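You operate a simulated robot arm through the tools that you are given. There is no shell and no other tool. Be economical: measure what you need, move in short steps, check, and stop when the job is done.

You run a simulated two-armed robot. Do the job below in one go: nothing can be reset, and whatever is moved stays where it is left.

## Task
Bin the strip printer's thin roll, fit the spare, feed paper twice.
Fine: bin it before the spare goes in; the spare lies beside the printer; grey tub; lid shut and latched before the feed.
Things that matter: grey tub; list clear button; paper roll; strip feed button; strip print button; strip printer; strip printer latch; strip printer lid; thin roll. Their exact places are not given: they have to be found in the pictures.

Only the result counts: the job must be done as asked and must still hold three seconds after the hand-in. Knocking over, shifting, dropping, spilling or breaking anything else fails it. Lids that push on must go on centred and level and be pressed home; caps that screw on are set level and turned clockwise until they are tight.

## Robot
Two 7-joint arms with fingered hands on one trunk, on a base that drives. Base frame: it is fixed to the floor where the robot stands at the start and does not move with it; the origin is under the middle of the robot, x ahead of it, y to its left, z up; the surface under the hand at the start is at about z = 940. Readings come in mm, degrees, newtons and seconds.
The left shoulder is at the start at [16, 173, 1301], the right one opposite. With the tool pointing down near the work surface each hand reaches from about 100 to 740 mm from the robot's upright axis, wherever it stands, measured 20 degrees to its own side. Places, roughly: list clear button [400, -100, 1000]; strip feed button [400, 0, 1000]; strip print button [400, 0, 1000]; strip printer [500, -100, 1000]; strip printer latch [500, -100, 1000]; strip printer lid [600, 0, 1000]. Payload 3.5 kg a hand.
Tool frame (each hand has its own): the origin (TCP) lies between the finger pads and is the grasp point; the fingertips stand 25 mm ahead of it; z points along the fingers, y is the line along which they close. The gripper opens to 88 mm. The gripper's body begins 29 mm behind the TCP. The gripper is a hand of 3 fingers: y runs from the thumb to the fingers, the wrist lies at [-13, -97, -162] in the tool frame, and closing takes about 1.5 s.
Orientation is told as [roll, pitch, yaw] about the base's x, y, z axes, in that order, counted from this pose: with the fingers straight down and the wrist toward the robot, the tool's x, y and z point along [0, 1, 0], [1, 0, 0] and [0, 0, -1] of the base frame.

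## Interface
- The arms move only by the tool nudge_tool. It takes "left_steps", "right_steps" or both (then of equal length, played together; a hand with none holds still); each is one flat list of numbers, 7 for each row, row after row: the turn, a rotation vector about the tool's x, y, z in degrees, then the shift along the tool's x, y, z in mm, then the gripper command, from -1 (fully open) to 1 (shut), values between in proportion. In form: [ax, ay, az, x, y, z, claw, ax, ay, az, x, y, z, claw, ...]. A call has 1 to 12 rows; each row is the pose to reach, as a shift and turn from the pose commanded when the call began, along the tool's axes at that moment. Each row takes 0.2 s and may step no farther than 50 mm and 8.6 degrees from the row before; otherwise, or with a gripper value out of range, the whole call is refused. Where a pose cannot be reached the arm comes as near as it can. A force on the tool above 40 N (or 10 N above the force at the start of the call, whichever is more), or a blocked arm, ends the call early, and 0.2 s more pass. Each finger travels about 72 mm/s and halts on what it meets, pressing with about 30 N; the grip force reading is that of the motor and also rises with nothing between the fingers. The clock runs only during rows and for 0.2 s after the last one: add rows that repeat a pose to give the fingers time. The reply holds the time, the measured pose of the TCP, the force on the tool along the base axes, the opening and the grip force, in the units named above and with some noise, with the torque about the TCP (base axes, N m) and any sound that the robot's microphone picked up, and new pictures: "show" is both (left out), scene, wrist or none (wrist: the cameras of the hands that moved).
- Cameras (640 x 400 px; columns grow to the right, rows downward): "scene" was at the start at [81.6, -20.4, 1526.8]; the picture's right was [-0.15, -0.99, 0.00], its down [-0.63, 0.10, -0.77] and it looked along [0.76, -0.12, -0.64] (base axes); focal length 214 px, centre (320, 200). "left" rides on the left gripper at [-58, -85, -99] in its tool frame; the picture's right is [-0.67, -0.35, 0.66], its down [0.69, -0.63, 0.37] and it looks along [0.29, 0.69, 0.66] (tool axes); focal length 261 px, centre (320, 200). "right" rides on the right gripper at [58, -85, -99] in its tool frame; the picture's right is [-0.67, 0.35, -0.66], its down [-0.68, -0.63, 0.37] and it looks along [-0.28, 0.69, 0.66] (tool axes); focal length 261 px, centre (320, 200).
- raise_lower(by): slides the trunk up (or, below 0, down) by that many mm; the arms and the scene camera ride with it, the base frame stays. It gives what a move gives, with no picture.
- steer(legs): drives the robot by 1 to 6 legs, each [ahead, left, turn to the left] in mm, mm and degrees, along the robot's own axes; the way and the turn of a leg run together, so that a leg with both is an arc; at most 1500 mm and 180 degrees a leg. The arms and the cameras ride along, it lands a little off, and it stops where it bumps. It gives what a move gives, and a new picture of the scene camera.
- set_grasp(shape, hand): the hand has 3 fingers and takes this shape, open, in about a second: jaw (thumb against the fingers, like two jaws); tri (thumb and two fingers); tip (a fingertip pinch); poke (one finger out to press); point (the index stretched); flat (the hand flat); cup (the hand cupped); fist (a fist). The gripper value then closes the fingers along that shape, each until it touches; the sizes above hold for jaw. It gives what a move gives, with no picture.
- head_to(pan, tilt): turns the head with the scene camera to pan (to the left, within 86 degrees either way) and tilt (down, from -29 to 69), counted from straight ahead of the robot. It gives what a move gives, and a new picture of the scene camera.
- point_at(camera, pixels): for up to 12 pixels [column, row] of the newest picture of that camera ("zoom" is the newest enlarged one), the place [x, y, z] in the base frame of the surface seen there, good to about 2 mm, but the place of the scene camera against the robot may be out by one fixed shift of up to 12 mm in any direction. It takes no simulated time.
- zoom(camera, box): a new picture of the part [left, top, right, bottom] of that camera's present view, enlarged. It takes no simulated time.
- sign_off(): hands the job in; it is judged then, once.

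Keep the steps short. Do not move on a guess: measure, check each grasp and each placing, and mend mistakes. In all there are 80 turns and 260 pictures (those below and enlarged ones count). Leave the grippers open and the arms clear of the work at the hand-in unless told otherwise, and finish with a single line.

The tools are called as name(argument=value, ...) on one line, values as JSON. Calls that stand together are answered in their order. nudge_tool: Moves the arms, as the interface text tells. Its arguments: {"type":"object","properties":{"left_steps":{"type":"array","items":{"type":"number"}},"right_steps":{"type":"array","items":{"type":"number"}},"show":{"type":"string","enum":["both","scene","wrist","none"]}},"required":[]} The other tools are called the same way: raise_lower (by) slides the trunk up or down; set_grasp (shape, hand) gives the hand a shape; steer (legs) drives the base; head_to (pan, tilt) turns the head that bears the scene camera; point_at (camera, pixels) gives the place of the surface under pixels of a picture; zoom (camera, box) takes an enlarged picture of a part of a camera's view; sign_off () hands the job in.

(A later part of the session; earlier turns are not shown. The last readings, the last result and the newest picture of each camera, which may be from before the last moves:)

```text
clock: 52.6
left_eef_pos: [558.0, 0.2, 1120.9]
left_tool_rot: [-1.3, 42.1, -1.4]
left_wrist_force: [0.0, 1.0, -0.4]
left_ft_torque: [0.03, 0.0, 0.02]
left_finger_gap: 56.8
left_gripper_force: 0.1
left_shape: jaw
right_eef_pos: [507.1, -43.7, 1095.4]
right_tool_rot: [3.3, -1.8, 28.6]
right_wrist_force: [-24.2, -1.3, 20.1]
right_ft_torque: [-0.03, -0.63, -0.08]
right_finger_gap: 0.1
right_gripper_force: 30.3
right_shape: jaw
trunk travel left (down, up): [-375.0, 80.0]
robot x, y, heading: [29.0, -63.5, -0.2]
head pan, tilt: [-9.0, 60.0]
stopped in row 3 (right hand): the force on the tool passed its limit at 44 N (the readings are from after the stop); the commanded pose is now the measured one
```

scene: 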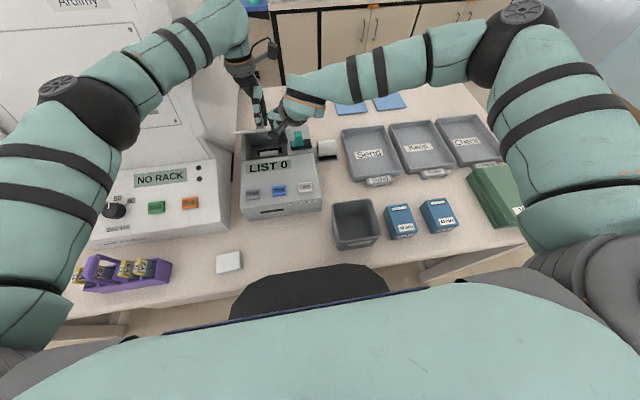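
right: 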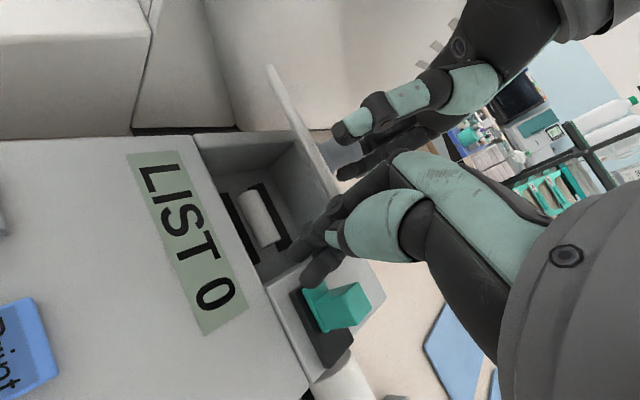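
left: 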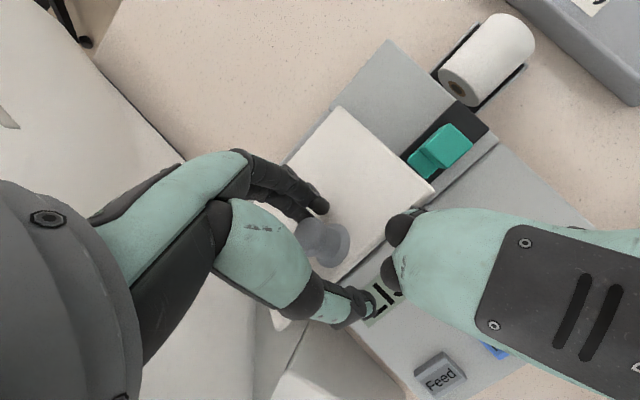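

The left is open, and the lid stays propped by the right hand, but the contact is at the lid's front face, pressing radially. I am relaxing slightly and moving the right hand up along the arc in small steps to see whether the lid follows; the left stays open around the knob.

nudge_tool(right_steps=[0, 0, 0, 0.5, -1, -3, 1, 0, 0, 0, 0, 0, -6, 1, 0, 0, 0, -1, 2, -9, 1, 0, 0, 0, -2.4, 4.4, -12, 1, 0, 0, 0, -4.3, 7.9, -15, 1])

```text
clock: 53.8
left_eef_pos: [558.7, -1.0, 1122.6]
left_tool_rot: [-1.2, 42.1, -1.0]
left_wrist_force: [14.6, -0.5, 16.3]
left_ft_torque: [-0.03, -0.76, 0.02]
left_finger_gap: 56.3
left_gripper_force: 0.0
left_shape: jaw
right_eef_pos: [517.6, -46.7, 1108.4]
right_tool_rot: [3.3, -1.6, 28.4]
right_wrist_force: [-14.7, 1.2, -5.2]
right_ft_torque: [-0.04, 0.18, 0.07]
right_finger_gap: 0.0
right_gripper_force: 30.5
right_shape: jaw
trunk travel left (down, up): [-375.0, 80.0]
robot x, y, heading: [29.0, -68.9, -0.3]
head pan, tilt: [-9.0, 60.0]
```

scene: 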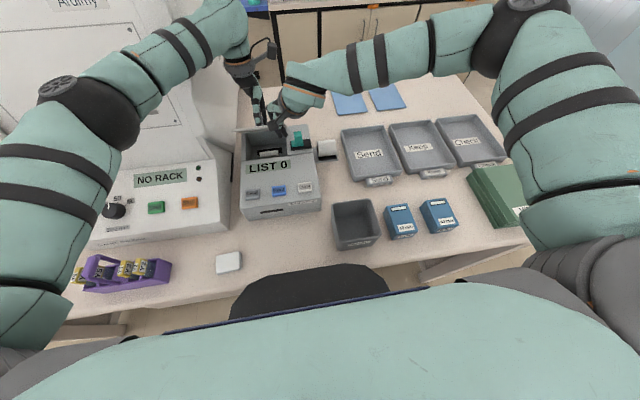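
right: 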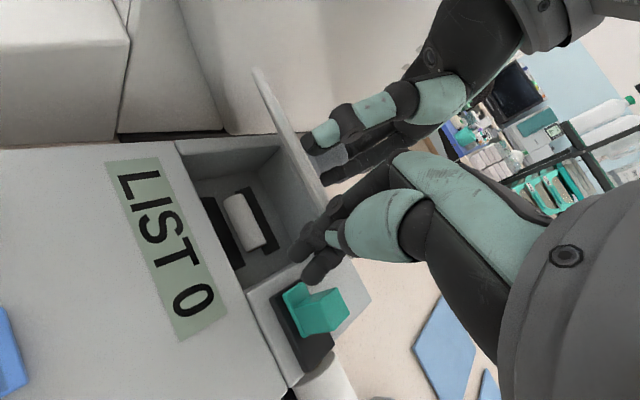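

The lid followed and now presses the left fingers. I am moving the left hand +y off the knob and up and away, while the right holds.

nudge_tool(left_steps=[0, 0, 0, 12, -4, -6, -0.3, 0, 0, 0, 24, -8, -10, -0.3, 0, 0, 0, 36, -12, -14, -0.3, 0, 0, 0, 38, -25, -25, -0.3, 0, 0, 0, 38, -45, -40, -0.3, 0, 0, 0, 38, -65, -55, -0.3, 0, 0, 0, 38, -95, -60, -0.3])

```text
clock: 55.4
left_eef_pos: [536.8, 39.3, 1223.5]
left_tool_rot: [-1.1, 42.6, -1.2]
left_wrist_force: [-0.6, -0.4, 0.0]
left_ft_torque: [0.01, 0.0, 0.01]
left_finger_gap: 57.3
left_gripper_force: 0.1
left_shape: jaw
right_eef_pos: [524.0, -43.3, 1109.6]
right_tool_rot: [3.6, -1.7, 28.7]
right_wrist_force: [-18.3, -4.1, 20.9]
right_ft_torque: [-0.07, -0.33, -0.12]
right_finger_gap: 0.1
right_gripper_force: 30.3
right_shape: jaw
trunk travel left (down, up): [-375.0, 80.0]
robot x, y, heading: [31.4, -61.4, -0.3]
head pan, tilt: [-9.0, 60.0]
stopped in row 7 (right hand): the force on the tool passed its limit at 46 N (the readings are from after the stop); the commanded pose is now the measured one
```

scene: 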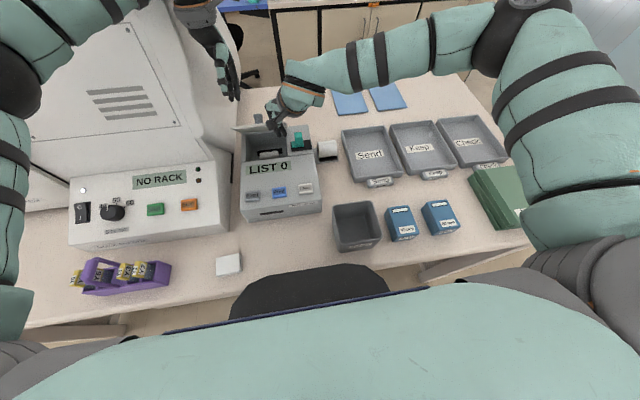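
left: 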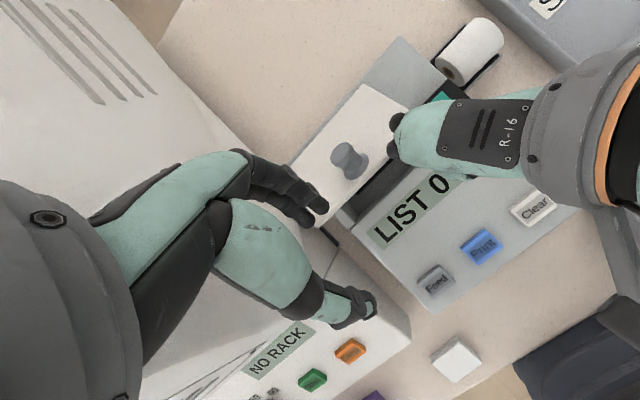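

The left is clear, at z 1223, and the right holds the lid. I am pushing the right hand on along the arc past vertical.

nudge_tool(right_steps=[0, 0, 0, -3.8, 7, -8, 1, 0, 0, 0, -6.7, 12.3, -13, 1, 0, 0, 0, -9.6, 17.5, -18, 1, 0, 0, 0, -13.4, 24.6, -22, 1, 0, 0, 0, -17.8, 32.4, -26, 1, 0, 0, 0, -22.6, 41.2, -30, 1, 0, 0, 0, -27.8, 50.9, -32, 1, 0, 0, 0, -33.6, 61.4, -33, 1, 0, 0, 0, -39.4, 71.9, -33, 1, 0, 0, 0, -45, 82.4, -31, 1, 0, 0, 0, -50, 91, -28, 1, 0, 0, 0, -53.8, 98.2, -26, 1])

```text
clock: 58.0
left_eef_pos: [537.2, 40.8, 1222.5]
left_tool_rot: [-1.2, 42.6, -1.2]
left_wrist_force: [-0.5, 0.2, 0.0]
left_ft_torque: [0.02, 0.0, -0.01]
left_finger_gap: 57.1
left_gripper_force: 0.1
left_shape: jaw
right_eef_pos: [631.8, -44.3, 1136.0]
right_tool_rot: [3.9, -1.5, 28.6]
right_wrist_force: [-17.3, -4.2, 6.4]
right_ft_torque: [-0.07, 0.13, -0.04]
right_finger_gap: 0.0
right_gripper_force: 29.9
right_shape: jaw
trunk travel left (down, up): [-375.0, 80.0]
robot x, y, heading: [29.7, -64.4, -0.0]
head pan, tilt: [-9.0, 60.0]
stopped in row 12 (right hand): the force on the tool passed its limit at 40 N (the readings are from after the stop); the commanded pose is now the measured one
```

scene: 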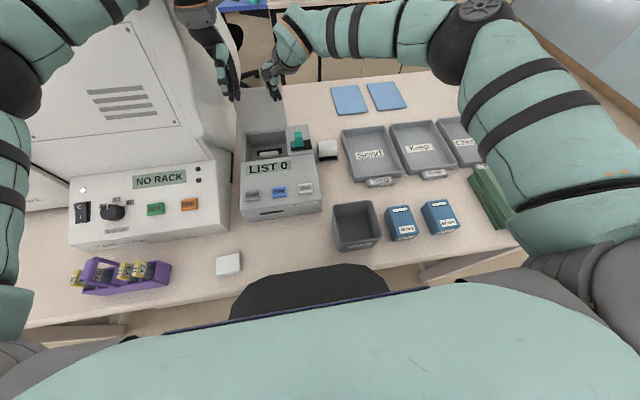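
right: 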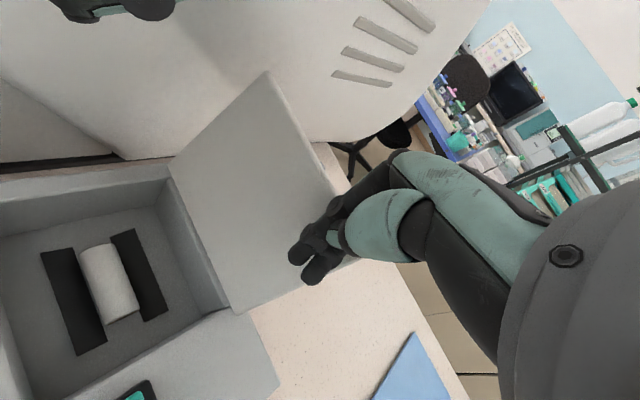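

The lid is past vertical. I am backing the right hand off slowly, then up and right, and checking the lid stays open.

nudge_tool(right_steps=[0, 0, 0, 2.4, -4.4, 0, 1, 0, 0, 0, 7, -13, 0, 1, 0, 0, 0, 14, -26, -5, 1, 0, 0, 0, 19, -35, -25, 1, 0, 0, 0, 19, -45, -50, 1, 0, 0, 0, 0, -75, -60, 1, 0, 0, 0, -20, -110, -60, 1])

```text
clock: 59.6
left_eef_pos: [540.1, 40.3, 1221.2]
left_tool_rot: [-1.0, 42.8, -0.9]
left_wrist_force: [-0.4, -0.6, 0.0]
left_ft_torque: [-0.01, -0.02, -0.01]
left_finger_gap: 57.2
left_gripper_force: 0.1
left_shape: jaw
right_eef_pos: [546.7, -120.0, 1188.9]
right_tool_rot: [4.0, -1.4, 28.7]
right_wrist_force: [-0.9, -0.9, -0.5]
right_ft_torque: [-0.03, 0.02, 0.0]
right_finger_gap: 0.0
right_gripper_force: 29.7
right_shape: jaw
trunk travel left (down, up): [-375.0, 80.0]
robot x, y, heading: [32.3, -66.3, 0.0]
head pan, tilt: [-9.0, 60.0]
```

scene: 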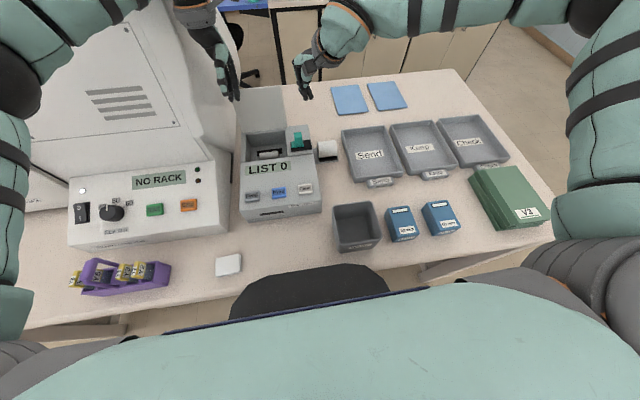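
right: 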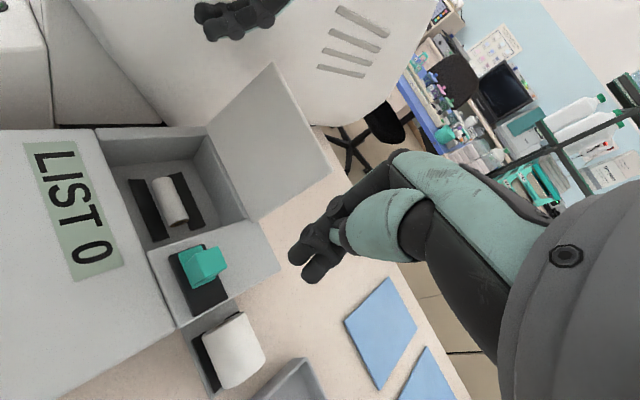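

The lid stays open. I will measure the thin roll and its bay, and the spare.

point_at(camera="right", pixels=[[165, 180], [171, 202], [177, 222], [158, 205], [186, 200], [145, 205], [197, 200], [230, 320], [255, 345], [235, 345], [215, 360], [262, 355]])

zoom(camera="right", box=[90, 120, 290, 400])

point_at(camera="scene", pixels=[[263, 153], [271, 152], [279, 152], [246, 158], [283, 132], [340, 210], [374, 203], [343, 246], [379, 237], [355, 225], [328, 149], [336, 152]])

zoom(camera="scene", box=[230, 80, 390, 260])

```text
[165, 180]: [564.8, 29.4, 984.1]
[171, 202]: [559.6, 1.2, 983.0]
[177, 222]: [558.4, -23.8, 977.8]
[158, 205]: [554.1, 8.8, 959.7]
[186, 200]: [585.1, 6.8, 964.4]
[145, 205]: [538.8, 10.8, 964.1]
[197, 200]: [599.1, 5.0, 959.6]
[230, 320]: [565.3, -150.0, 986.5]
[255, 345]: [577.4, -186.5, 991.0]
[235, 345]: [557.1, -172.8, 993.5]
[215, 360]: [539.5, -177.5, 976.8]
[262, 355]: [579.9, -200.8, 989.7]
```

```text
1.43 times, centred on (190, 260) of right
```

zoom: 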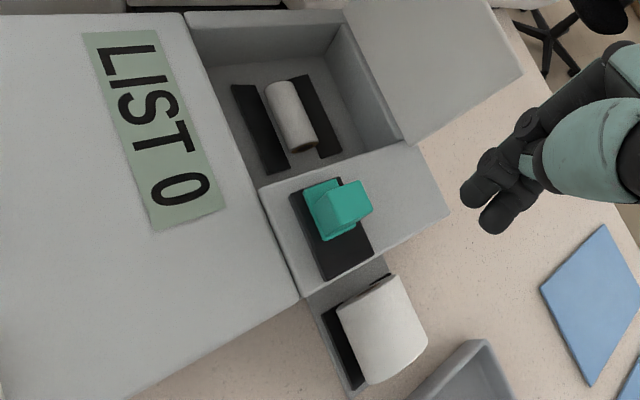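

```text
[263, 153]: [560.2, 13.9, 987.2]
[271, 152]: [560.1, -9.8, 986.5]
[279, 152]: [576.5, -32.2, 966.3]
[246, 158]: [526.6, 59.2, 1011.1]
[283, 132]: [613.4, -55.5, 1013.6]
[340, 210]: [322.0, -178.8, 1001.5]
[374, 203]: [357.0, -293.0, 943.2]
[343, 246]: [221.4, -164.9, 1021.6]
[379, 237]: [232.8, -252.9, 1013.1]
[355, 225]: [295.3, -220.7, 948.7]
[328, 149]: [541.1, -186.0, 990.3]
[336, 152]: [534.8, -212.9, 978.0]
```

```text
2.22 times, centred on (310, 170) of scene
```

zoom: 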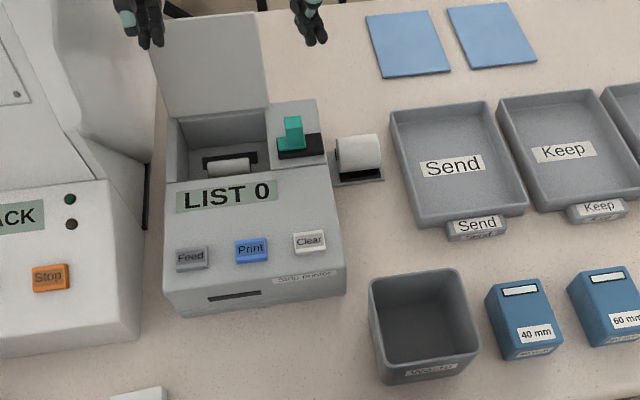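

Thin roll: axis along y, centre about [562,2,970], top 984. Bay floor is ~955 with black ribs. The spare is at about [561,-178], top 993. I am moving the left hand away, and turning the right to yaw 0 above the thin roll.

nudge_tool(left_steps=[-7, 0, 0, 3, -30, 2, -0.3, -14, 0, 0, 6, -60, 4, -0.3, -21, 0, 0, 10, -90, 6, -0.3, -28, 0, 0, 13, -120, 8, -0.3, -35, 0, 0, 16, -150, 11, -0.3, -43, 0, 0, 20, -178, 14, -0.3, -43, 0, 0, 20, -178, 14, -0.3, -43, 0, 0, 20, -178, 14, -0.3, -43, 0, 0, 20, -178, 14, -0.3], right_steps=[0, 0, 6, 0, 0, 0, 0.5, 0, 0, 12, 0, 0, 0, 0, 0, 0, 18, 10, 7, 0, -0.2, 0, 0, 24, 25, 18, 5, -0.2, 0, 0, 28.7, 40, 29, 10, -0.2, 0, 0, 28.7, 55, 40, 20, -0.2, 0, 0, 28.7, 70, 50, 30, -0.2, 0, 0, 28.7, 85, 61, 39, -0.2, 0, 0, 28.7, 99.8, 71.7, 39, -0.2])

```text
clock: 61.6
left_eef_pos: [401.7, 70.5, 1328.8]
left_tool_rot: [-1.0, -0.1, -0.2]
left_wrist_force: [-0.8, -0.1, 0.9]
left_ft_torque: [-0.01, -0.02, 0.01]
left_finger_gap: 57.1
left_gripper_force: 0.1
left_shape: jaw
right_eef_pos: [565.5, 11.4, 1159.5]
right_tool_rot: [3.8, 0.7, 0.0]
right_wrist_force: [-0.5, 0.0, -0.1]
right_ft_torque: [-0.03, -0.02, -0.01]
right_finger_gap: 52.8
right_gripper_force: 0.0
right_shape: jaw
trunk travel left (down, up): [-375.0, 80.0]
robot x, y, heading: [31.2, -68.6, -0.2]
head pan, tilt: [-9.0, 60.0]
```

scene: 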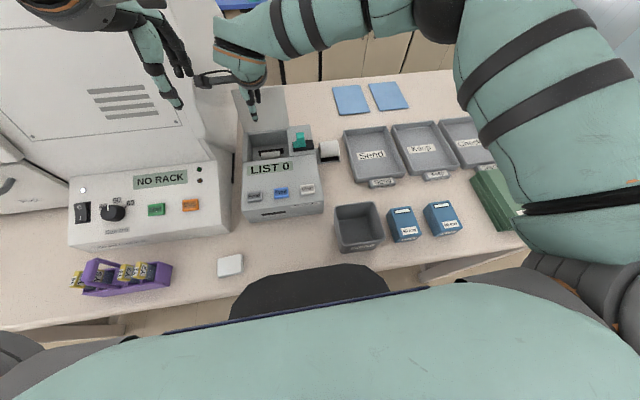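
right: 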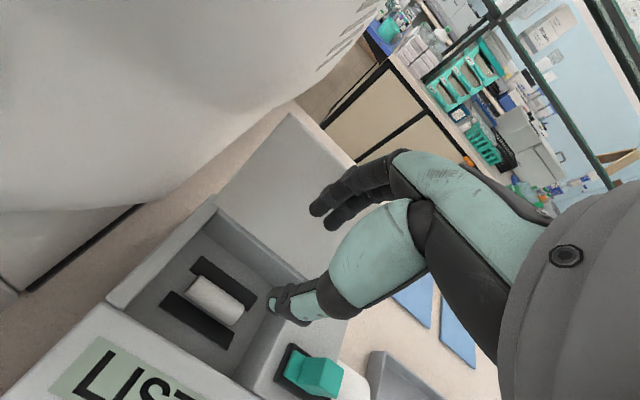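
left: 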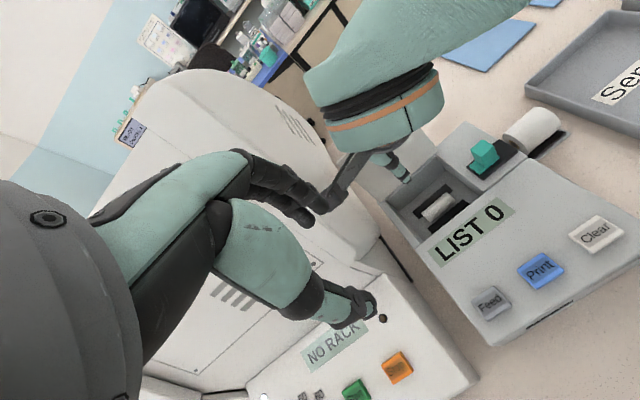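

I will re-measure the thin roll from here.

point_at(camera="right", pixels=[[198, 283], [215, 290], [232, 302], [218, 298], [208, 305], [223, 285], [225, 265], [195, 310], [240, 310], [280, 130], [210, 215], [250, 360]])

zoom(camera="right", box=[120, 200, 340, 380])

```text
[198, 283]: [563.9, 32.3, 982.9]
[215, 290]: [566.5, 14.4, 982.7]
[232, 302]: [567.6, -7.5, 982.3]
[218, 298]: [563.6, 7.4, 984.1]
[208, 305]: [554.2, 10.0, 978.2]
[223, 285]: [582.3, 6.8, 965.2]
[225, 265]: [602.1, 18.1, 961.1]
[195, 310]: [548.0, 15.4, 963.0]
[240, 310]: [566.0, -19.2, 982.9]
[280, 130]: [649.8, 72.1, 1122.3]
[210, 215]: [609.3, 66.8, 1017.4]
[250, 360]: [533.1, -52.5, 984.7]
```

```text
2.22 times, centred on (230, 290) of right
```

zoom: 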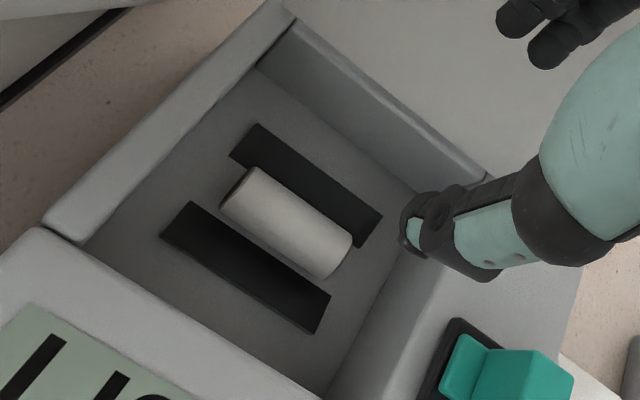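

The roll centre is x≈565, y≈4, top 984. I am levelling and lowering to TCP z≈989 (tips just over the ribs), then closing.

nudge_tool(right_steps=[0, -2, 0, -4, 0, 40, -0.2, 0, -3.8, 0, -7.5, 0, 80, -0.2, 0, -3.8, 0, -7.5, 0, 120, -0.2, 0, -3.8, 0, -7.5, 0, 150, -0.2, 0, -3.8, 0, -7.5, 0, 170, -0.2, 0, -3.8, 0, -7.5, 0, 170, 0.2, 0, -3.8, 0, -7.5, 0, 170, 0.6, 0, -3.8, 0, -7.5, 0, 170, 0.8, 0, -3.8, 0, -7.5, 0, 170, 0.8], show="wrist")

```text
clock: 63.6
left_eef_pos: [398.1, 70.6, 1330.4]
left_tool_rot: [-1.1, -0.3, -0.2]
left_wrist_force: [0.0, 0.2, 0.7]
left_ft_torque: [0.01, 0.01, 0.0]
left_finger_gap: 57.0
left_gripper_force: 0.0
left_shape: jaw
right_eef_pos: [561.5, 14.7, 990.6]
right_tool_rot: [0.0, 0.3, 0.2]
right_wrist_force: [-4.3, 1.5, 35.6]
right_ft_torque: [0.18, -0.43, -0.27]
right_finger_gap: 35.4
right_gripper_force: 30.2
right_shape: jaw
trunk travel left (down, up): [-375.0, 80.0]
robot x, y, heading: [29.7, -67.2, 0.1]
head pan, tilt: [-9.0, 60.0]
```

right: 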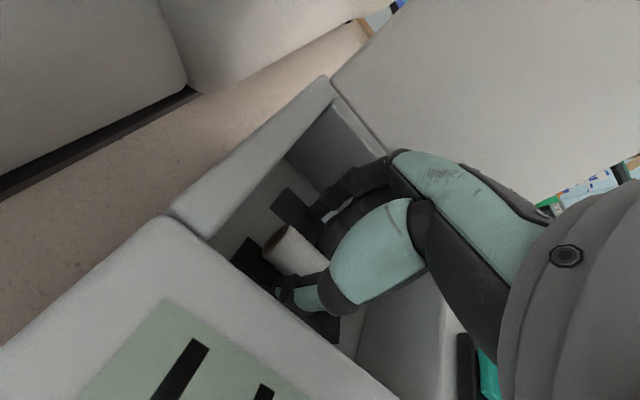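

There is 35 N upward: the fingertips press on the ribs and stopped at a 35 mm gap. I am raising 6 mm and letting the fingers close onto the roll.

nudge_tool(right_steps=[0, 0, 0, 0, 1, -3, 0.8, 0, 0, 0, 0, 2, -6, 0.8, 0, 0, 0, 0, 2, -6, 0.9, 0, 0, 0, 0, 2, -6, 0.9], show="wrist")

```text
clock: 64.6
left_eef_pos: [402.3, 70.5, 1328.8]
left_tool_rot: [-1.1, 0.1, 0.0]
left_wrist_force: [-0.2, -0.5, 0.7]
left_ft_torque: [-0.02, 0.02, 0.01]
left_finger_gap: 57.4
left_gripper_force: 0.0
left_shape: jaw
right_eef_pos: [567.6, 15.9, 993.9]
right_tool_rot: [0.0, 0.7, -0.1]
right_wrist_force: [0.4, -0.6, 1.5]
right_ft_torque: [-0.04, 0.01, 0.0]
right_finger_gap: 27.7
right_gripper_force: 29.5
right_shape: jaw
trunk travel left (down, up): [-375.0, 80.0]
robot x, y, heading: [30.3, -63.1, -0.3]
head pan, tilt: [-9.0, 60.0]
```

right: 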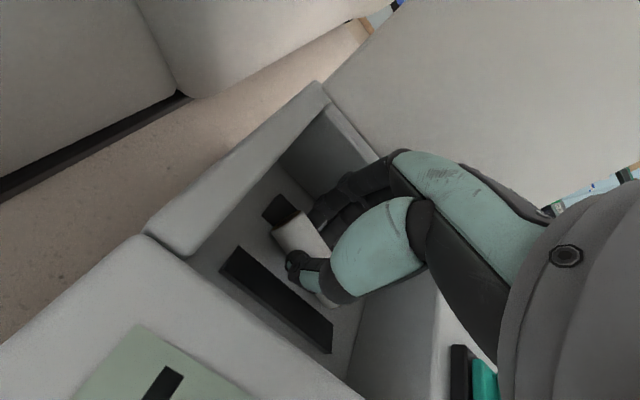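

The roll is gripped (27.7 mm). I am lifting it straight up 130 mm.

nudge_tool(right_steps=[0, 0, 0, 0, 0, -25, 0.9, 0, 0, 0, 0, 0, -55, 0.9, 0, 0, 0, 0, 0, -90, 0.9, 0, 0, 0, 0, 0, -125, 0.9, 0, 0, 0, 0, -10, -150, 0.9])

```text
clock: 65.8
left_eef_pos: [403.0, 70.2, 1328.2]
left_tool_rot: [-1.1, -0.2, 0.0]
left_wrist_force: [0.0, -0.7, 0.0]
left_ft_torque: [0.01, 0.03, -0.05]
left_finger_gap: 57.1
left_gripper_force: 0.1
left_shape: jaw
right_eef_pos: [557.3, 13.4, 1146.1]
right_tool_rot: [0.2, 0.7, 0.1]
right_wrist_force: [0.2, 0.1, 0.2]
right_ft_torque: [-0.01, -0.01, -0.02]
right_finger_gap: 27.9
right_gripper_force: 29.6
right_shape: jaw
trunk travel left (down, up): [-375.0, 80.0]
robot x, y, heading: [29.7, -65.3, 0.1]
head pan, tilt: [-9.0, 60.0]
```

scene: 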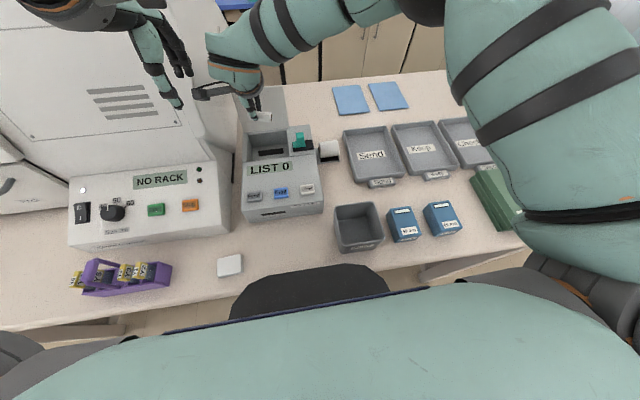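
right: 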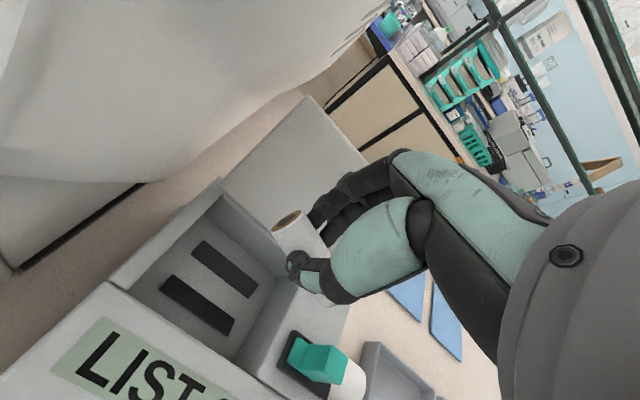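

The thin roll is held. I am carrying it at height to above the waste tub at about [285,-209].

nudge_tool(right_steps=[0, 0, 0, -23, -30, 0, 0.9, 0, 0, 0, -46, -60, 0, 0.9, 0, 0, 0, -70, -90, 0, 0.9, 0, 0, 0, -93, -120, 0, 0.9, 0, 0, 0, -117, -150, 0, 0.9, 0, 0, 0, -140, -181, 0, 0.9, 0, 0, 0, -163, -212, 0, 0.9, 0, 0, 0, -187, -242, 0, 0.9, 0, 0, 0, -210, -272, 0, 0.9, 0, 0, 0, -210, -272, 10, 0.9])

```text
clock: 68.0
left_eef_pos: [403.2, 69.9, 1328.7]
left_tool_rot: [-1.2, 0.0, -0.1]
left_wrist_force: [-0.1, 0.6, -0.5]
left_ft_torque: [-0.03, -0.02, -0.03]
left_finger_gap: 57.3
left_gripper_force: 0.1
left_shape: jaw
right_eef_pos: [347.2, -138.7, 1143.3]
right_tool_rot: [0.6, 0.7, 1.3]
right_wrist_force: [0.4, 0.0, -0.4]
right_ft_torque: [0.02, -0.03, -0.02]
right_finger_gap: 26.9
right_gripper_force: 30.3
right_shape: jaw
right hand out of reach, approached as far as the arm can: row 7, 8, 9, 10
trunk travel left (down, up): [-375.0, 80.0]
robot x, y, heading: [33.6, -63.6, 0.1]
head pan, tilt: [-9.0, 60.0]
```

scene: 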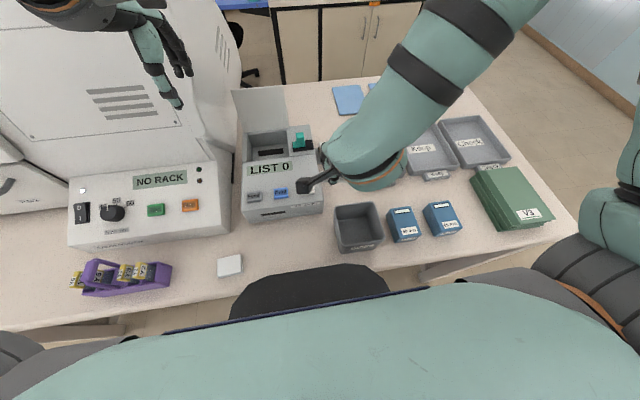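
right: 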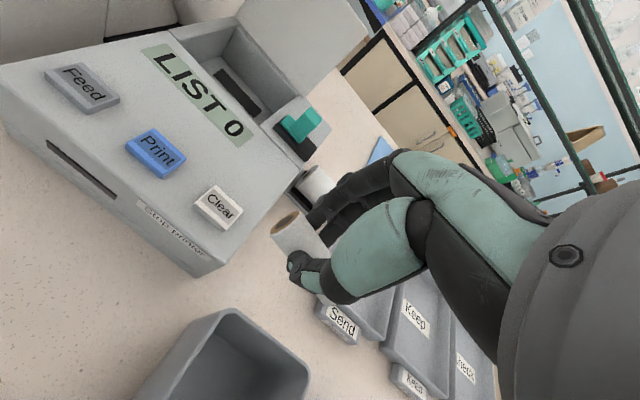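

The tub is too close to the body for this arm, so I am driving the robot back 110 mm.

steer(legs=[[-110, 0, 0]])

point_at(camera="scene", pixels=[[320, 200]])

```text
clock: 69.2
left_eef_pos: [295.6, 70.1, 1327.4]
left_tool_rot: [-1.1, 0.3, -0.1]
left_wrist_force: [0.1, 0.6, 0.0]
left_ft_torque: [0.03, -0.01, -0.01]
left_finger_gap: 57.1
left_gripper_force: 0.0
left_shape: jaw
right_eef_pos: [240.5, -139.0, 1142.0]
right_tool_rot: [0.7, 0.8, 1.4]
right_wrist_force: [-0.7, -0.3, -0.6]
right_ft_torque: [0.02, 0.0, 0.03]
right_finger_gap: 27.6
right_gripper_force: 29.9
right_shape: jaw
trunk travel left (down, up): [-375.0, 80.0]
robot x, y, heading: [-79.7, -63.4, 0.3]
head pan, tilt: [-9.0, 60.0]
```

scene: 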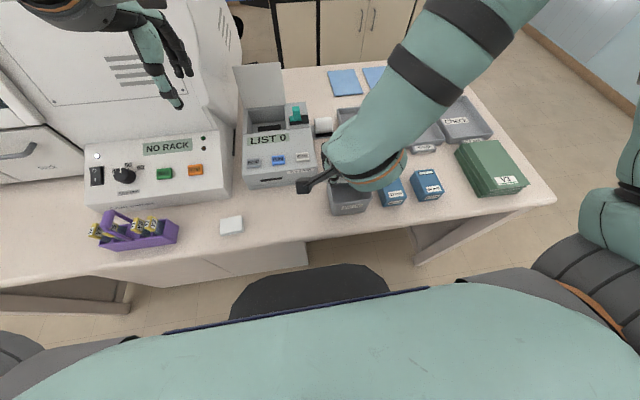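

```text
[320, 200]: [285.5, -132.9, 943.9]
```

Now I am moving the right hand over the tub at [285,-197], at height, and looking.

nudge_tool(right_steps=[0, 0, 0, -20, 15, 0, 0.9, 0, 0, 0, -40, 30, 0, 0.9, 0, 0, 0, -58, 44, 10, 0.9, 0, 0, 0, -58, 44, 30, 0.9])

```text
clock: 70.2
left_eef_pos: [292.6, 69.5, 1326.6]
left_tool_rot: [-1.1, 0.0, 0.0]
left_wrist_force: [-1.0, -0.8, 0.2]
left_ft_torque: [0.0, -0.02, 0.01]
left_finger_gap: 57.0
left_gripper_force: 0.1
left_shape: jaw
right_eef_pos: [281.1, -194.4, 1110.2]
right_tool_rot: [0.6, 0.7, 1.4]
right_wrist_force: [-0.5, 0.6, -0.1]
right_ft_torque: [-0.03, -0.01, -0.01]
right_finger_gap: 27.1
right_gripper_force: 30.4
right_shape: jaw
trunk travel left (down, up): [-375.0, 80.0]
robot x, y, heading: [-77.8, -66.9, -0.3]
head pan, tilt: [-9.0, 60.0]
```

scene: 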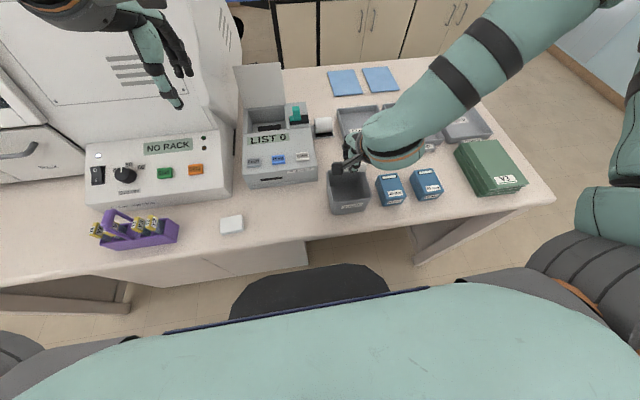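
right: 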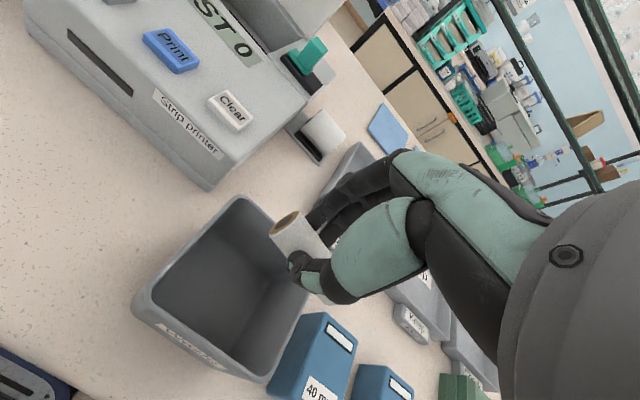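

I will measure the tub's rim corners in the right picture.

point_at(camera="right", pixels=[[240, 200], [140, 297], [265, 375], [190, 250], [200, 345], [220, 290], [300, 312], [285, 235]])

```text
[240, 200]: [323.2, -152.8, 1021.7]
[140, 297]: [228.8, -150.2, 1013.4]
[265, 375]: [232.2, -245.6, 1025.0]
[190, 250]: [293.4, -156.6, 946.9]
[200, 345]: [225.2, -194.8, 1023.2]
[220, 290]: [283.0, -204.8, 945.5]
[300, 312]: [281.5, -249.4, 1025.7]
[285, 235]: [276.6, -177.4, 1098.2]
```

The tub spans x 228–328 and y -250…-150, with its rim at 1024. The roll is centred over it. I am lowering 103 mm and releasing.

nudge_tool(right_steps=[0, 0, 0, 0, -2, 35, 0.9, 0, 0, 0, 0, -2, 70, 0.9, 0, 0, 0, 0, -2, 103, 0.9, 0, 0, 0, 0, -2, 103, 0.5, 0, 0, 0, 0, -2, 103, 0.1, 0, 0, 0, 0, -2, 103, -0.1, 0, 0, 0, 0, -2, 60, -0.1, 0, 0, 0, 0, -2, 20, -0.1, 0, 0, 0, 0, -2, -10, -0.1])

```text
clock: 72.2
left_eef_pos: [291.0, 71.7, 1328.2]
left_tool_rot: [-1.1, -0.1, 0.0]
left_wrist_force: [0.0, 0.4, -0.2]
left_ft_torque: [0.02, -0.03, -0.06]
left_finger_gap: 57.3
left_gripper_force: 0.1
left_shape: jaw
right_eef_pos: [275.9, -194.2, 1123.8]
right_tool_rot: [0.5, 0.5, 1.4]
right_wrist_force: [-0.8, 0.5, -0.6]
right_ft_torque: [-0.01, -0.01, -0.03]
right_finger_gap: 47.9
right_gripper_force: 0.1
right_shape: jaw
right hand out of reach, approached as far as the arm can: row 2, 3, 4, 5, 6, 7
trunk travel left (down, up): [-375.0, 80.0]
robot x, y, heading: [-82.3, -64.4, 0.0]
head pan, tilt: [-9.0, 60.0]
```

scene: 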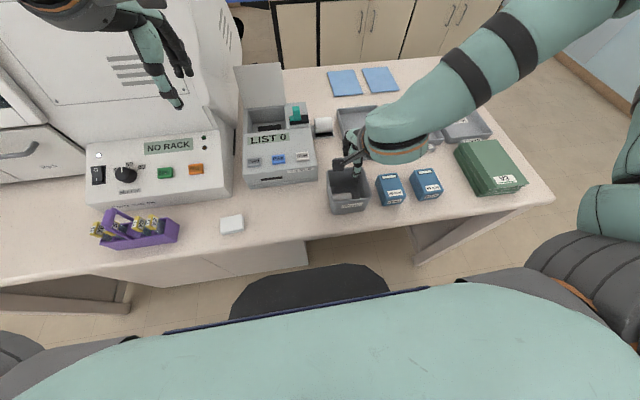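
right: 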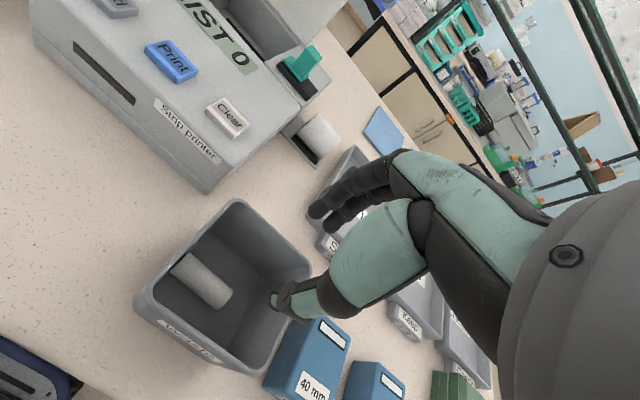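

The thin roll lies in the tub. I am driving ahead again by 110 mm and bringing the right hand above the spare.

steer(legs=[[112, 0, 0]])

nudge_tool(right_steps=[0, 0, -1.4, 3, 30, -5, -0.3, 0, 0, -1.4, 6, 60, -10, -0.6, 0, 0, -1.4, 9, 90, -10, -0.8, 0, 0, -1.4, 12, 120, -10, -0.8, 0, 0, -1.4, 14, 150, -10, -0.8, 0, 0, -1.4, 16, 172, -10, -0.8, 0, 0, -1.4, 16, 172, -10, -0.8])

```text
clock: 73.4
left_eef_pos: [398.7, 70.9, 1330.9]
left_tool_rot: [-1.1, -0.2, -0.1]
left_wrist_force: [0.3, 0.3, -0.5]
left_ft_torque: [0.03, 0.01, -0.01]
left_finger_gap: 57.1
left_gripper_force: 0.0
left_shape: jaw
right_eef_pos: [386.9, -194.4, 1125.5]
right_tool_rot: [0.6, 0.4, 1.5]
right_wrist_force: [-0.5, -0.4, -0.8]
right_ft_torque: [0.0, -0.04, 0.0]
right_finger_gap: 48.1
right_gripper_force: 0.1
right_shape: jaw
trunk travel left (down, up): [-375.0, 80.0]
robot x, y, heading: [30.4, -65.0, 0.2]
head pan, tilt: [-9.0, 60.0]
```

scene: 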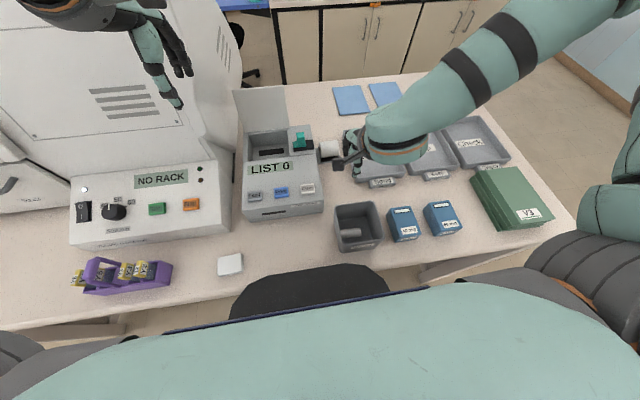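

```text
clock: 75.0
left_eef_pos: [403.0, 71.2, 1328.9]
left_tool_rot: [-1.1, 0.0, 0.0]
left_wrist_force: [0.4, 0.0, 0.0]
left_ft_torque: [0.01, -0.05, 0.0]
left_finger_gap: 57.1
left_gripper_force: 0.0
left_shape: jaw
right_eef_pos: [564.2, -173.3, 1132.7]
right_tool_rot: [0.5, 0.6, 2.9]
right_wrist_force: [0.8, 0.3, 0.0]
right_ft_torque: [-0.01, -0.04, 0.02]
right_finger_gap: 79.2
right_gripper_force: 0.0
right_shape: jaw
trunk travel left (down, up): [-375.0, 80.0]
robot x, y, heading: [29.2, -62.8, 0.6]
head pan, tilt: [-9.0, 60.0]
```

scene: 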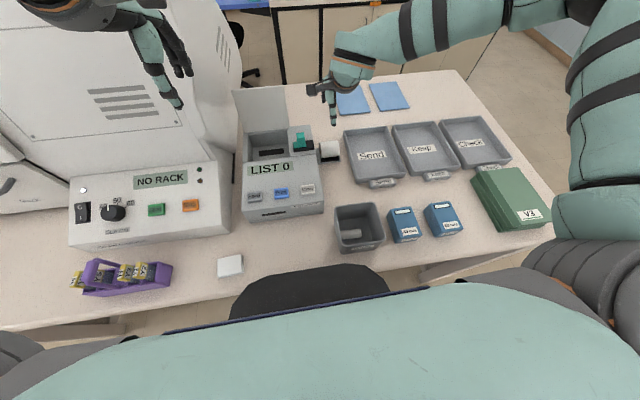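
right: 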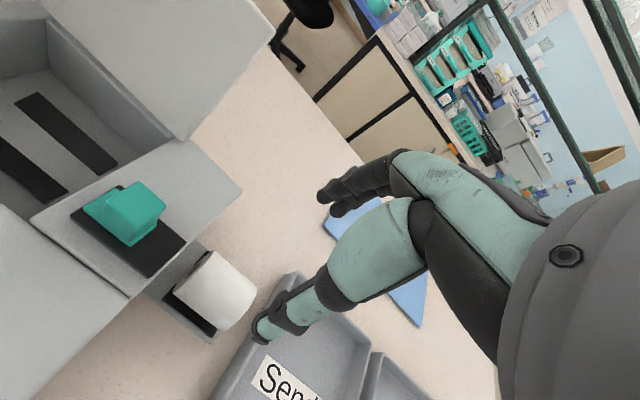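

I will measure the spare, its cradle and the bay's ribs from here.

point_at(camera="right", pixels=[[212, 268], [190, 285], [210, 302], [237, 285], [200, 270], [224, 285], [182, 290], [215, 335], [70, 135], [20, 170], [30, 100], [105, 165]])

zoom(camera="right", box=[120, 220, 300, 360])

point_at(camera="zoom", pixels=[[330, 135], [220, 235], [390, 370], [460, 240], [340, 250], [280, 180], [395, 190], [300, 300]])

```text
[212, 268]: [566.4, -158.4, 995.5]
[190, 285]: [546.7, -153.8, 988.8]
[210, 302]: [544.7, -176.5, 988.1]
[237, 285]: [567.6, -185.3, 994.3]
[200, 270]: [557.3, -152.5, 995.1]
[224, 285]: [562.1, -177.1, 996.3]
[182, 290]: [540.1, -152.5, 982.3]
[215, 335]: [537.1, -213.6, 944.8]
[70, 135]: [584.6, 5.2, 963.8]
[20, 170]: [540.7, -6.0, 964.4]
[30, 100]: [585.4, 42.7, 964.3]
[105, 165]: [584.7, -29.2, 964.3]
```

```text
2.86 times, centred on (210, 290) of right
```

zoom: 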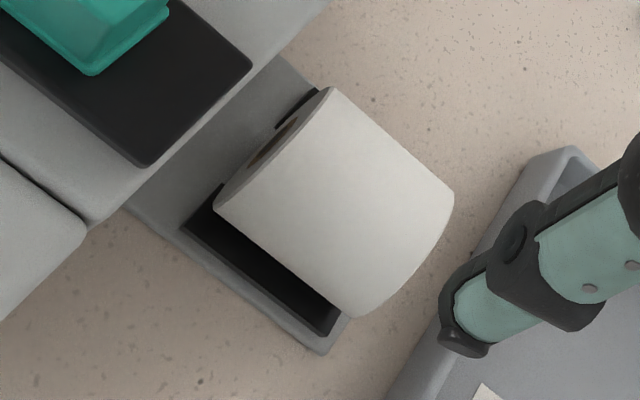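

```text
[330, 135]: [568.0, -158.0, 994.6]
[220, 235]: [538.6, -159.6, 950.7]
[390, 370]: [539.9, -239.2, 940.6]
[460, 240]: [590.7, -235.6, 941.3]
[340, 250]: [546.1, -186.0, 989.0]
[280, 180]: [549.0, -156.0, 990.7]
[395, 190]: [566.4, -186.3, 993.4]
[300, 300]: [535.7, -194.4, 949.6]
```

Spare: centre about [563,-178,973], diameter ~46, y -150…-206. I am lowering to TCP z≈985, levelling yaw, and closing.

nudge_tool(right_steps=[0, 0, 2.9, -3, -1, 40, -0.8, 0, 0, 2.9, -5, -1, 80, -0.6, 0, 0, 2.9, -5, -1, 120, -0.5, 0, 0, 2.9, -5, -1, 148, -0.5, 0, 0, 2.9, -5, -1, 148, -0.2, 0, 0, 2.9, -5, -1, 148, 0.2, 0, 0, 2.9, -5, -1, 148, 0.6, 0, 0, 2.9, -5, -1, 148, 0.6], show="wrist")

```text
clock: 76.8
left_eef_pos: [402.4, 70.4, 1328.9]
left_tool_rot: [-1.1, 0.1, 0.0]
left_wrist_force: [0.6, -0.1, 0.2]
left_ft_torque: [0.01, 0.0, 0.04]
left_finger_gap: 57.1
left_gripper_force: 0.0
left_shape: jaw
right_eef_pos: [560.8, -179.0, 982.5]
right_tool_rot: [0.5, 0.5, -0.1]
right_wrist_force: [-0.3, 0.9, 1.0]
right_ft_torque: [-0.01, 0.0, -0.01]
right_finger_gap: 42.0
right_gripper_force: 30.6
right_shape: jaw
trunk travel left (down, up): [-375.0, 80.0]
robot x, y, heading: [29.8, -65.5, -0.1]
head pan, tilt: [-9.0, 60.0]
```

right: 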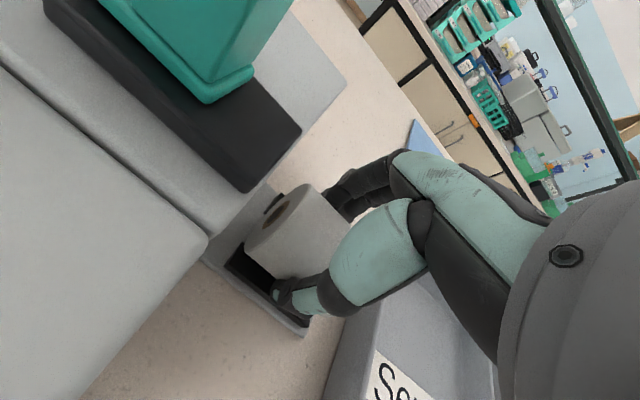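

The spare is gripped (42 mm). I am lifting 150 mm and carrying it above the bay at [565,4].

nudge_tool(right_steps=[0, 0, 0, 0, 0, -30, 0.7, 0, 0, 0, 0, 0, -75, 0.7, 0, 0, 0, 0, 0, -120, 0.7, 0, 0, 0, 0, 0, -155, 0.7, 0, 0, 0, 37, 1, -155, 0.7, 0, 0, 0, 74, 2, -155, 0.7, 0, 0, 0, 111, 3, -155, 0.7, 0, 0, 0, 148, 4, -155, 0.7, 0, 0, 0, 183, 5, -155, 0.7, 0, 0, 0, 183, 5, -155, 0.7])

```text
clock: 79.0
left_eef_pos: [403.4, 70.4, 1328.5]
left_tool_rot: [-1.2, 0.1, 0.0]
left_wrist_force: [-0.7, -0.5, -0.6]
left_ft_torque: [0.0, -0.03, -0.03]
left_finger_gap: 57.1
left_gripper_force: 0.0
left_shape: jaw
right_eef_pos: [568.3, 2.9, 1142.7]
right_tool_rot: [0.5, 0.6, 0.0]
right_wrist_force: [0.5, 0.2, -1.6]
right_ft_torque: [0.02, -0.02, 0.0]
right_finger_gap: 41.6
right_gripper_force: 29.9
right_shape: jaw
trunk travel left (down, up): [-375.0, 80.0]
robot x, y, heading: [29.5, -63.6, 0.2]
head pan, tilt: [-9.0, 60.0]
```

scene: 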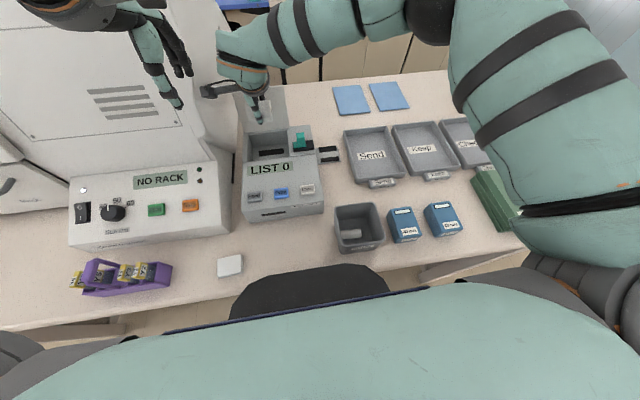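
right: 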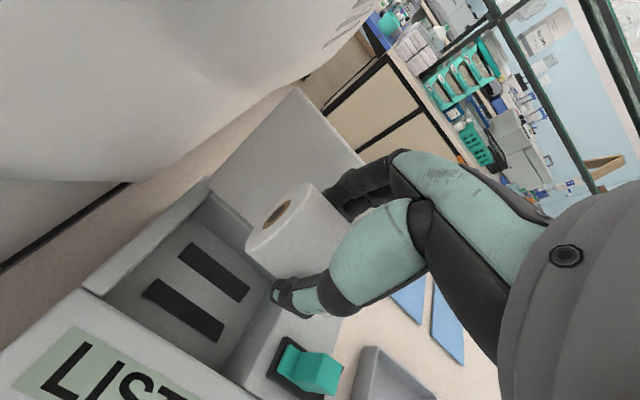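

The spare is over the bay. I will measure the ribs' edges to centre it.

zoom(camera="right", box=[80, 170, 300, 370])

point_at(camera="right", pixels=[[158, 283], [145, 294], [220, 325], [211, 338], [193, 246], [181, 256], [248, 286], [238, 298], [190, 290], [212, 185], [115, 280], [222, 362]])

```text
2.00 times, centred on (190, 270) of right
```

zoom: 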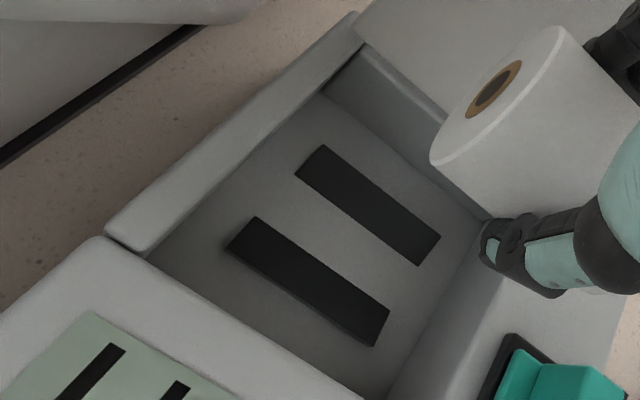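

```text
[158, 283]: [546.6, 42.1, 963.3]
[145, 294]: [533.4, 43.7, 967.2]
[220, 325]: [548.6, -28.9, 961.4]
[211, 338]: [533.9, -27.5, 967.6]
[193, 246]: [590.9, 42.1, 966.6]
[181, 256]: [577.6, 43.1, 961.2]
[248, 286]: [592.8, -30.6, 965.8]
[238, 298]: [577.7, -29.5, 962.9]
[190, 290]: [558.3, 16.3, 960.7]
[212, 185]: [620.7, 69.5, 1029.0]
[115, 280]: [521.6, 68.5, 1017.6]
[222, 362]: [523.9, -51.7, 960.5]
```

Ribs are at x 533–547 and 578–591, y -30…43, so the target centre is [562.5,6.5]. I am lowering to TCP z≈994 and then releasing gently.

nudge_tool(right_steps=[0, 0, 0, 1.5, -3, 35, 0.7, 0, 0, 0, 3.5, -5.5, 70, 0.7, 0, 0, 0, 3.5, -5.5, 105, 0.7, 0, 0, 0, 3.5, -5.5, 130, 0.7, 0, 0, 0, 3.5, -5.5, 141, 0.7, 0, 0, 0, 3.5, -5.5, 147, 0.7], show="wrist")

```text
clock: 80.4
left_eef_pos: [401.9, 69.5, 1328.9]
left_tool_rot: [-1.0, -0.1, 0.0]
left_wrist_force: [0.4, 0.4, 0.2]
left_ft_torque: [-0.02, 0.01, 0.01]
left_finger_gap: 57.1
left_gripper_force: 0.0
left_shape: jaw
right_eef_pos: [558.7, 7.2, 994.3]
right_tool_rot: [0.5, 0.5, 0.0]
right_wrist_force: [0.0, 1.6, 4.2]
right_ft_torque: [0.02, -0.05, 0.01]
right_finger_gap: 41.2
right_gripper_force: 30.3
right_shape: jaw
trunk travel left (down, up): [-375.0, 80.0]
robot x, y, heading: [29.8, -69.0, -0.1]
head pan, tilt: [-9.0, 60.0]
```

right: 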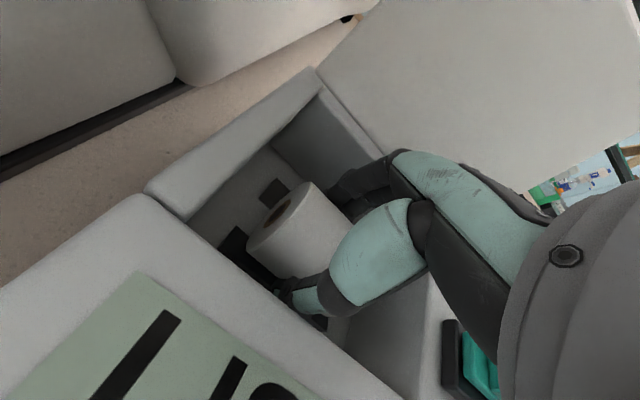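

It is just touching (4 N). I am shifting +3 mm in x, opening slowly, and then rising.

nudge_tool(right_steps=[0, 0, 0, 0, 3, 0, 0.7, 0, 0, 0, 0, 3, 0, 0.4, 0, 0, 0, 0, 3, 0, 0.1, 0, 0, 0, 0, 3, 0, -0.2, 0, 0, 0, 0, 3, -2, -0.2, 0, 0, 0, 0, 3, -30, -0.2, 0, 0, 0, 0, 3, -65, -0.2, 0, 0, 0, 0, 3, -105, -0.2, 0, 0, 0, 0, 0, -145, -0.2, 0, 0, 0, -40, -10, -165, 0, 0, 0, 0, -85, -30, -165, 0.5, 0, 0, 0, -125, -50, -165, 1])

```text
clock: 83.0
left_eef_pos: [402.7, 69.7, 1328.6]
left_tool_rot: [-1.0, 0.0, 0.0]
left_wrist_force: [-0.7, -1.2, -0.6]
left_ft_torque: [0.06, 0.01, -0.02]
left_finger_gap: 57.1
left_gripper_force: 0.0
left_shape: jaw
right_eef_pos: [511.0, -119.6, 1158.5]
right_tool_rot: [0.7, 0.6, -0.1]
right_wrist_force: [0.6, -0.1, -0.8]
right_ft_torque: [0.02, 0.02, 0.01]
right_finger_gap: 0.0
right_gripper_force: 10.8
right_shape: jaw
trunk travel left (down, up): [-375.0, 80.0]
robot x, y, heading: [28.7, -63.7, 0.1]
head pan, tilt: [-9.0, 60.0]
```

scene: 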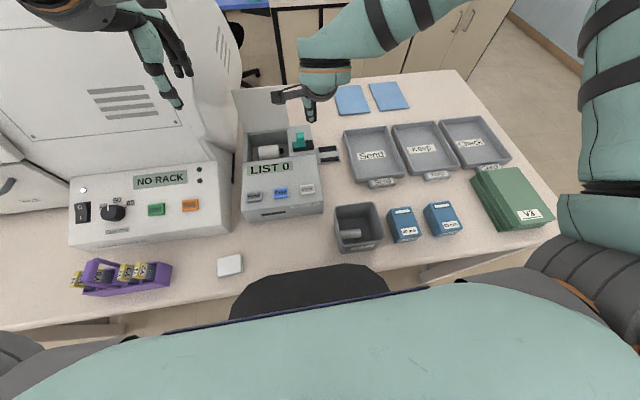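
right: 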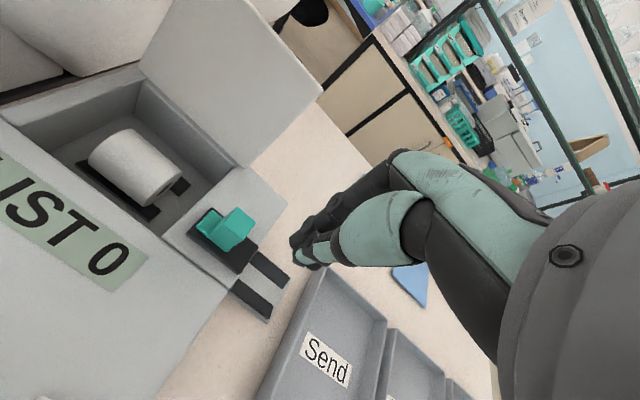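

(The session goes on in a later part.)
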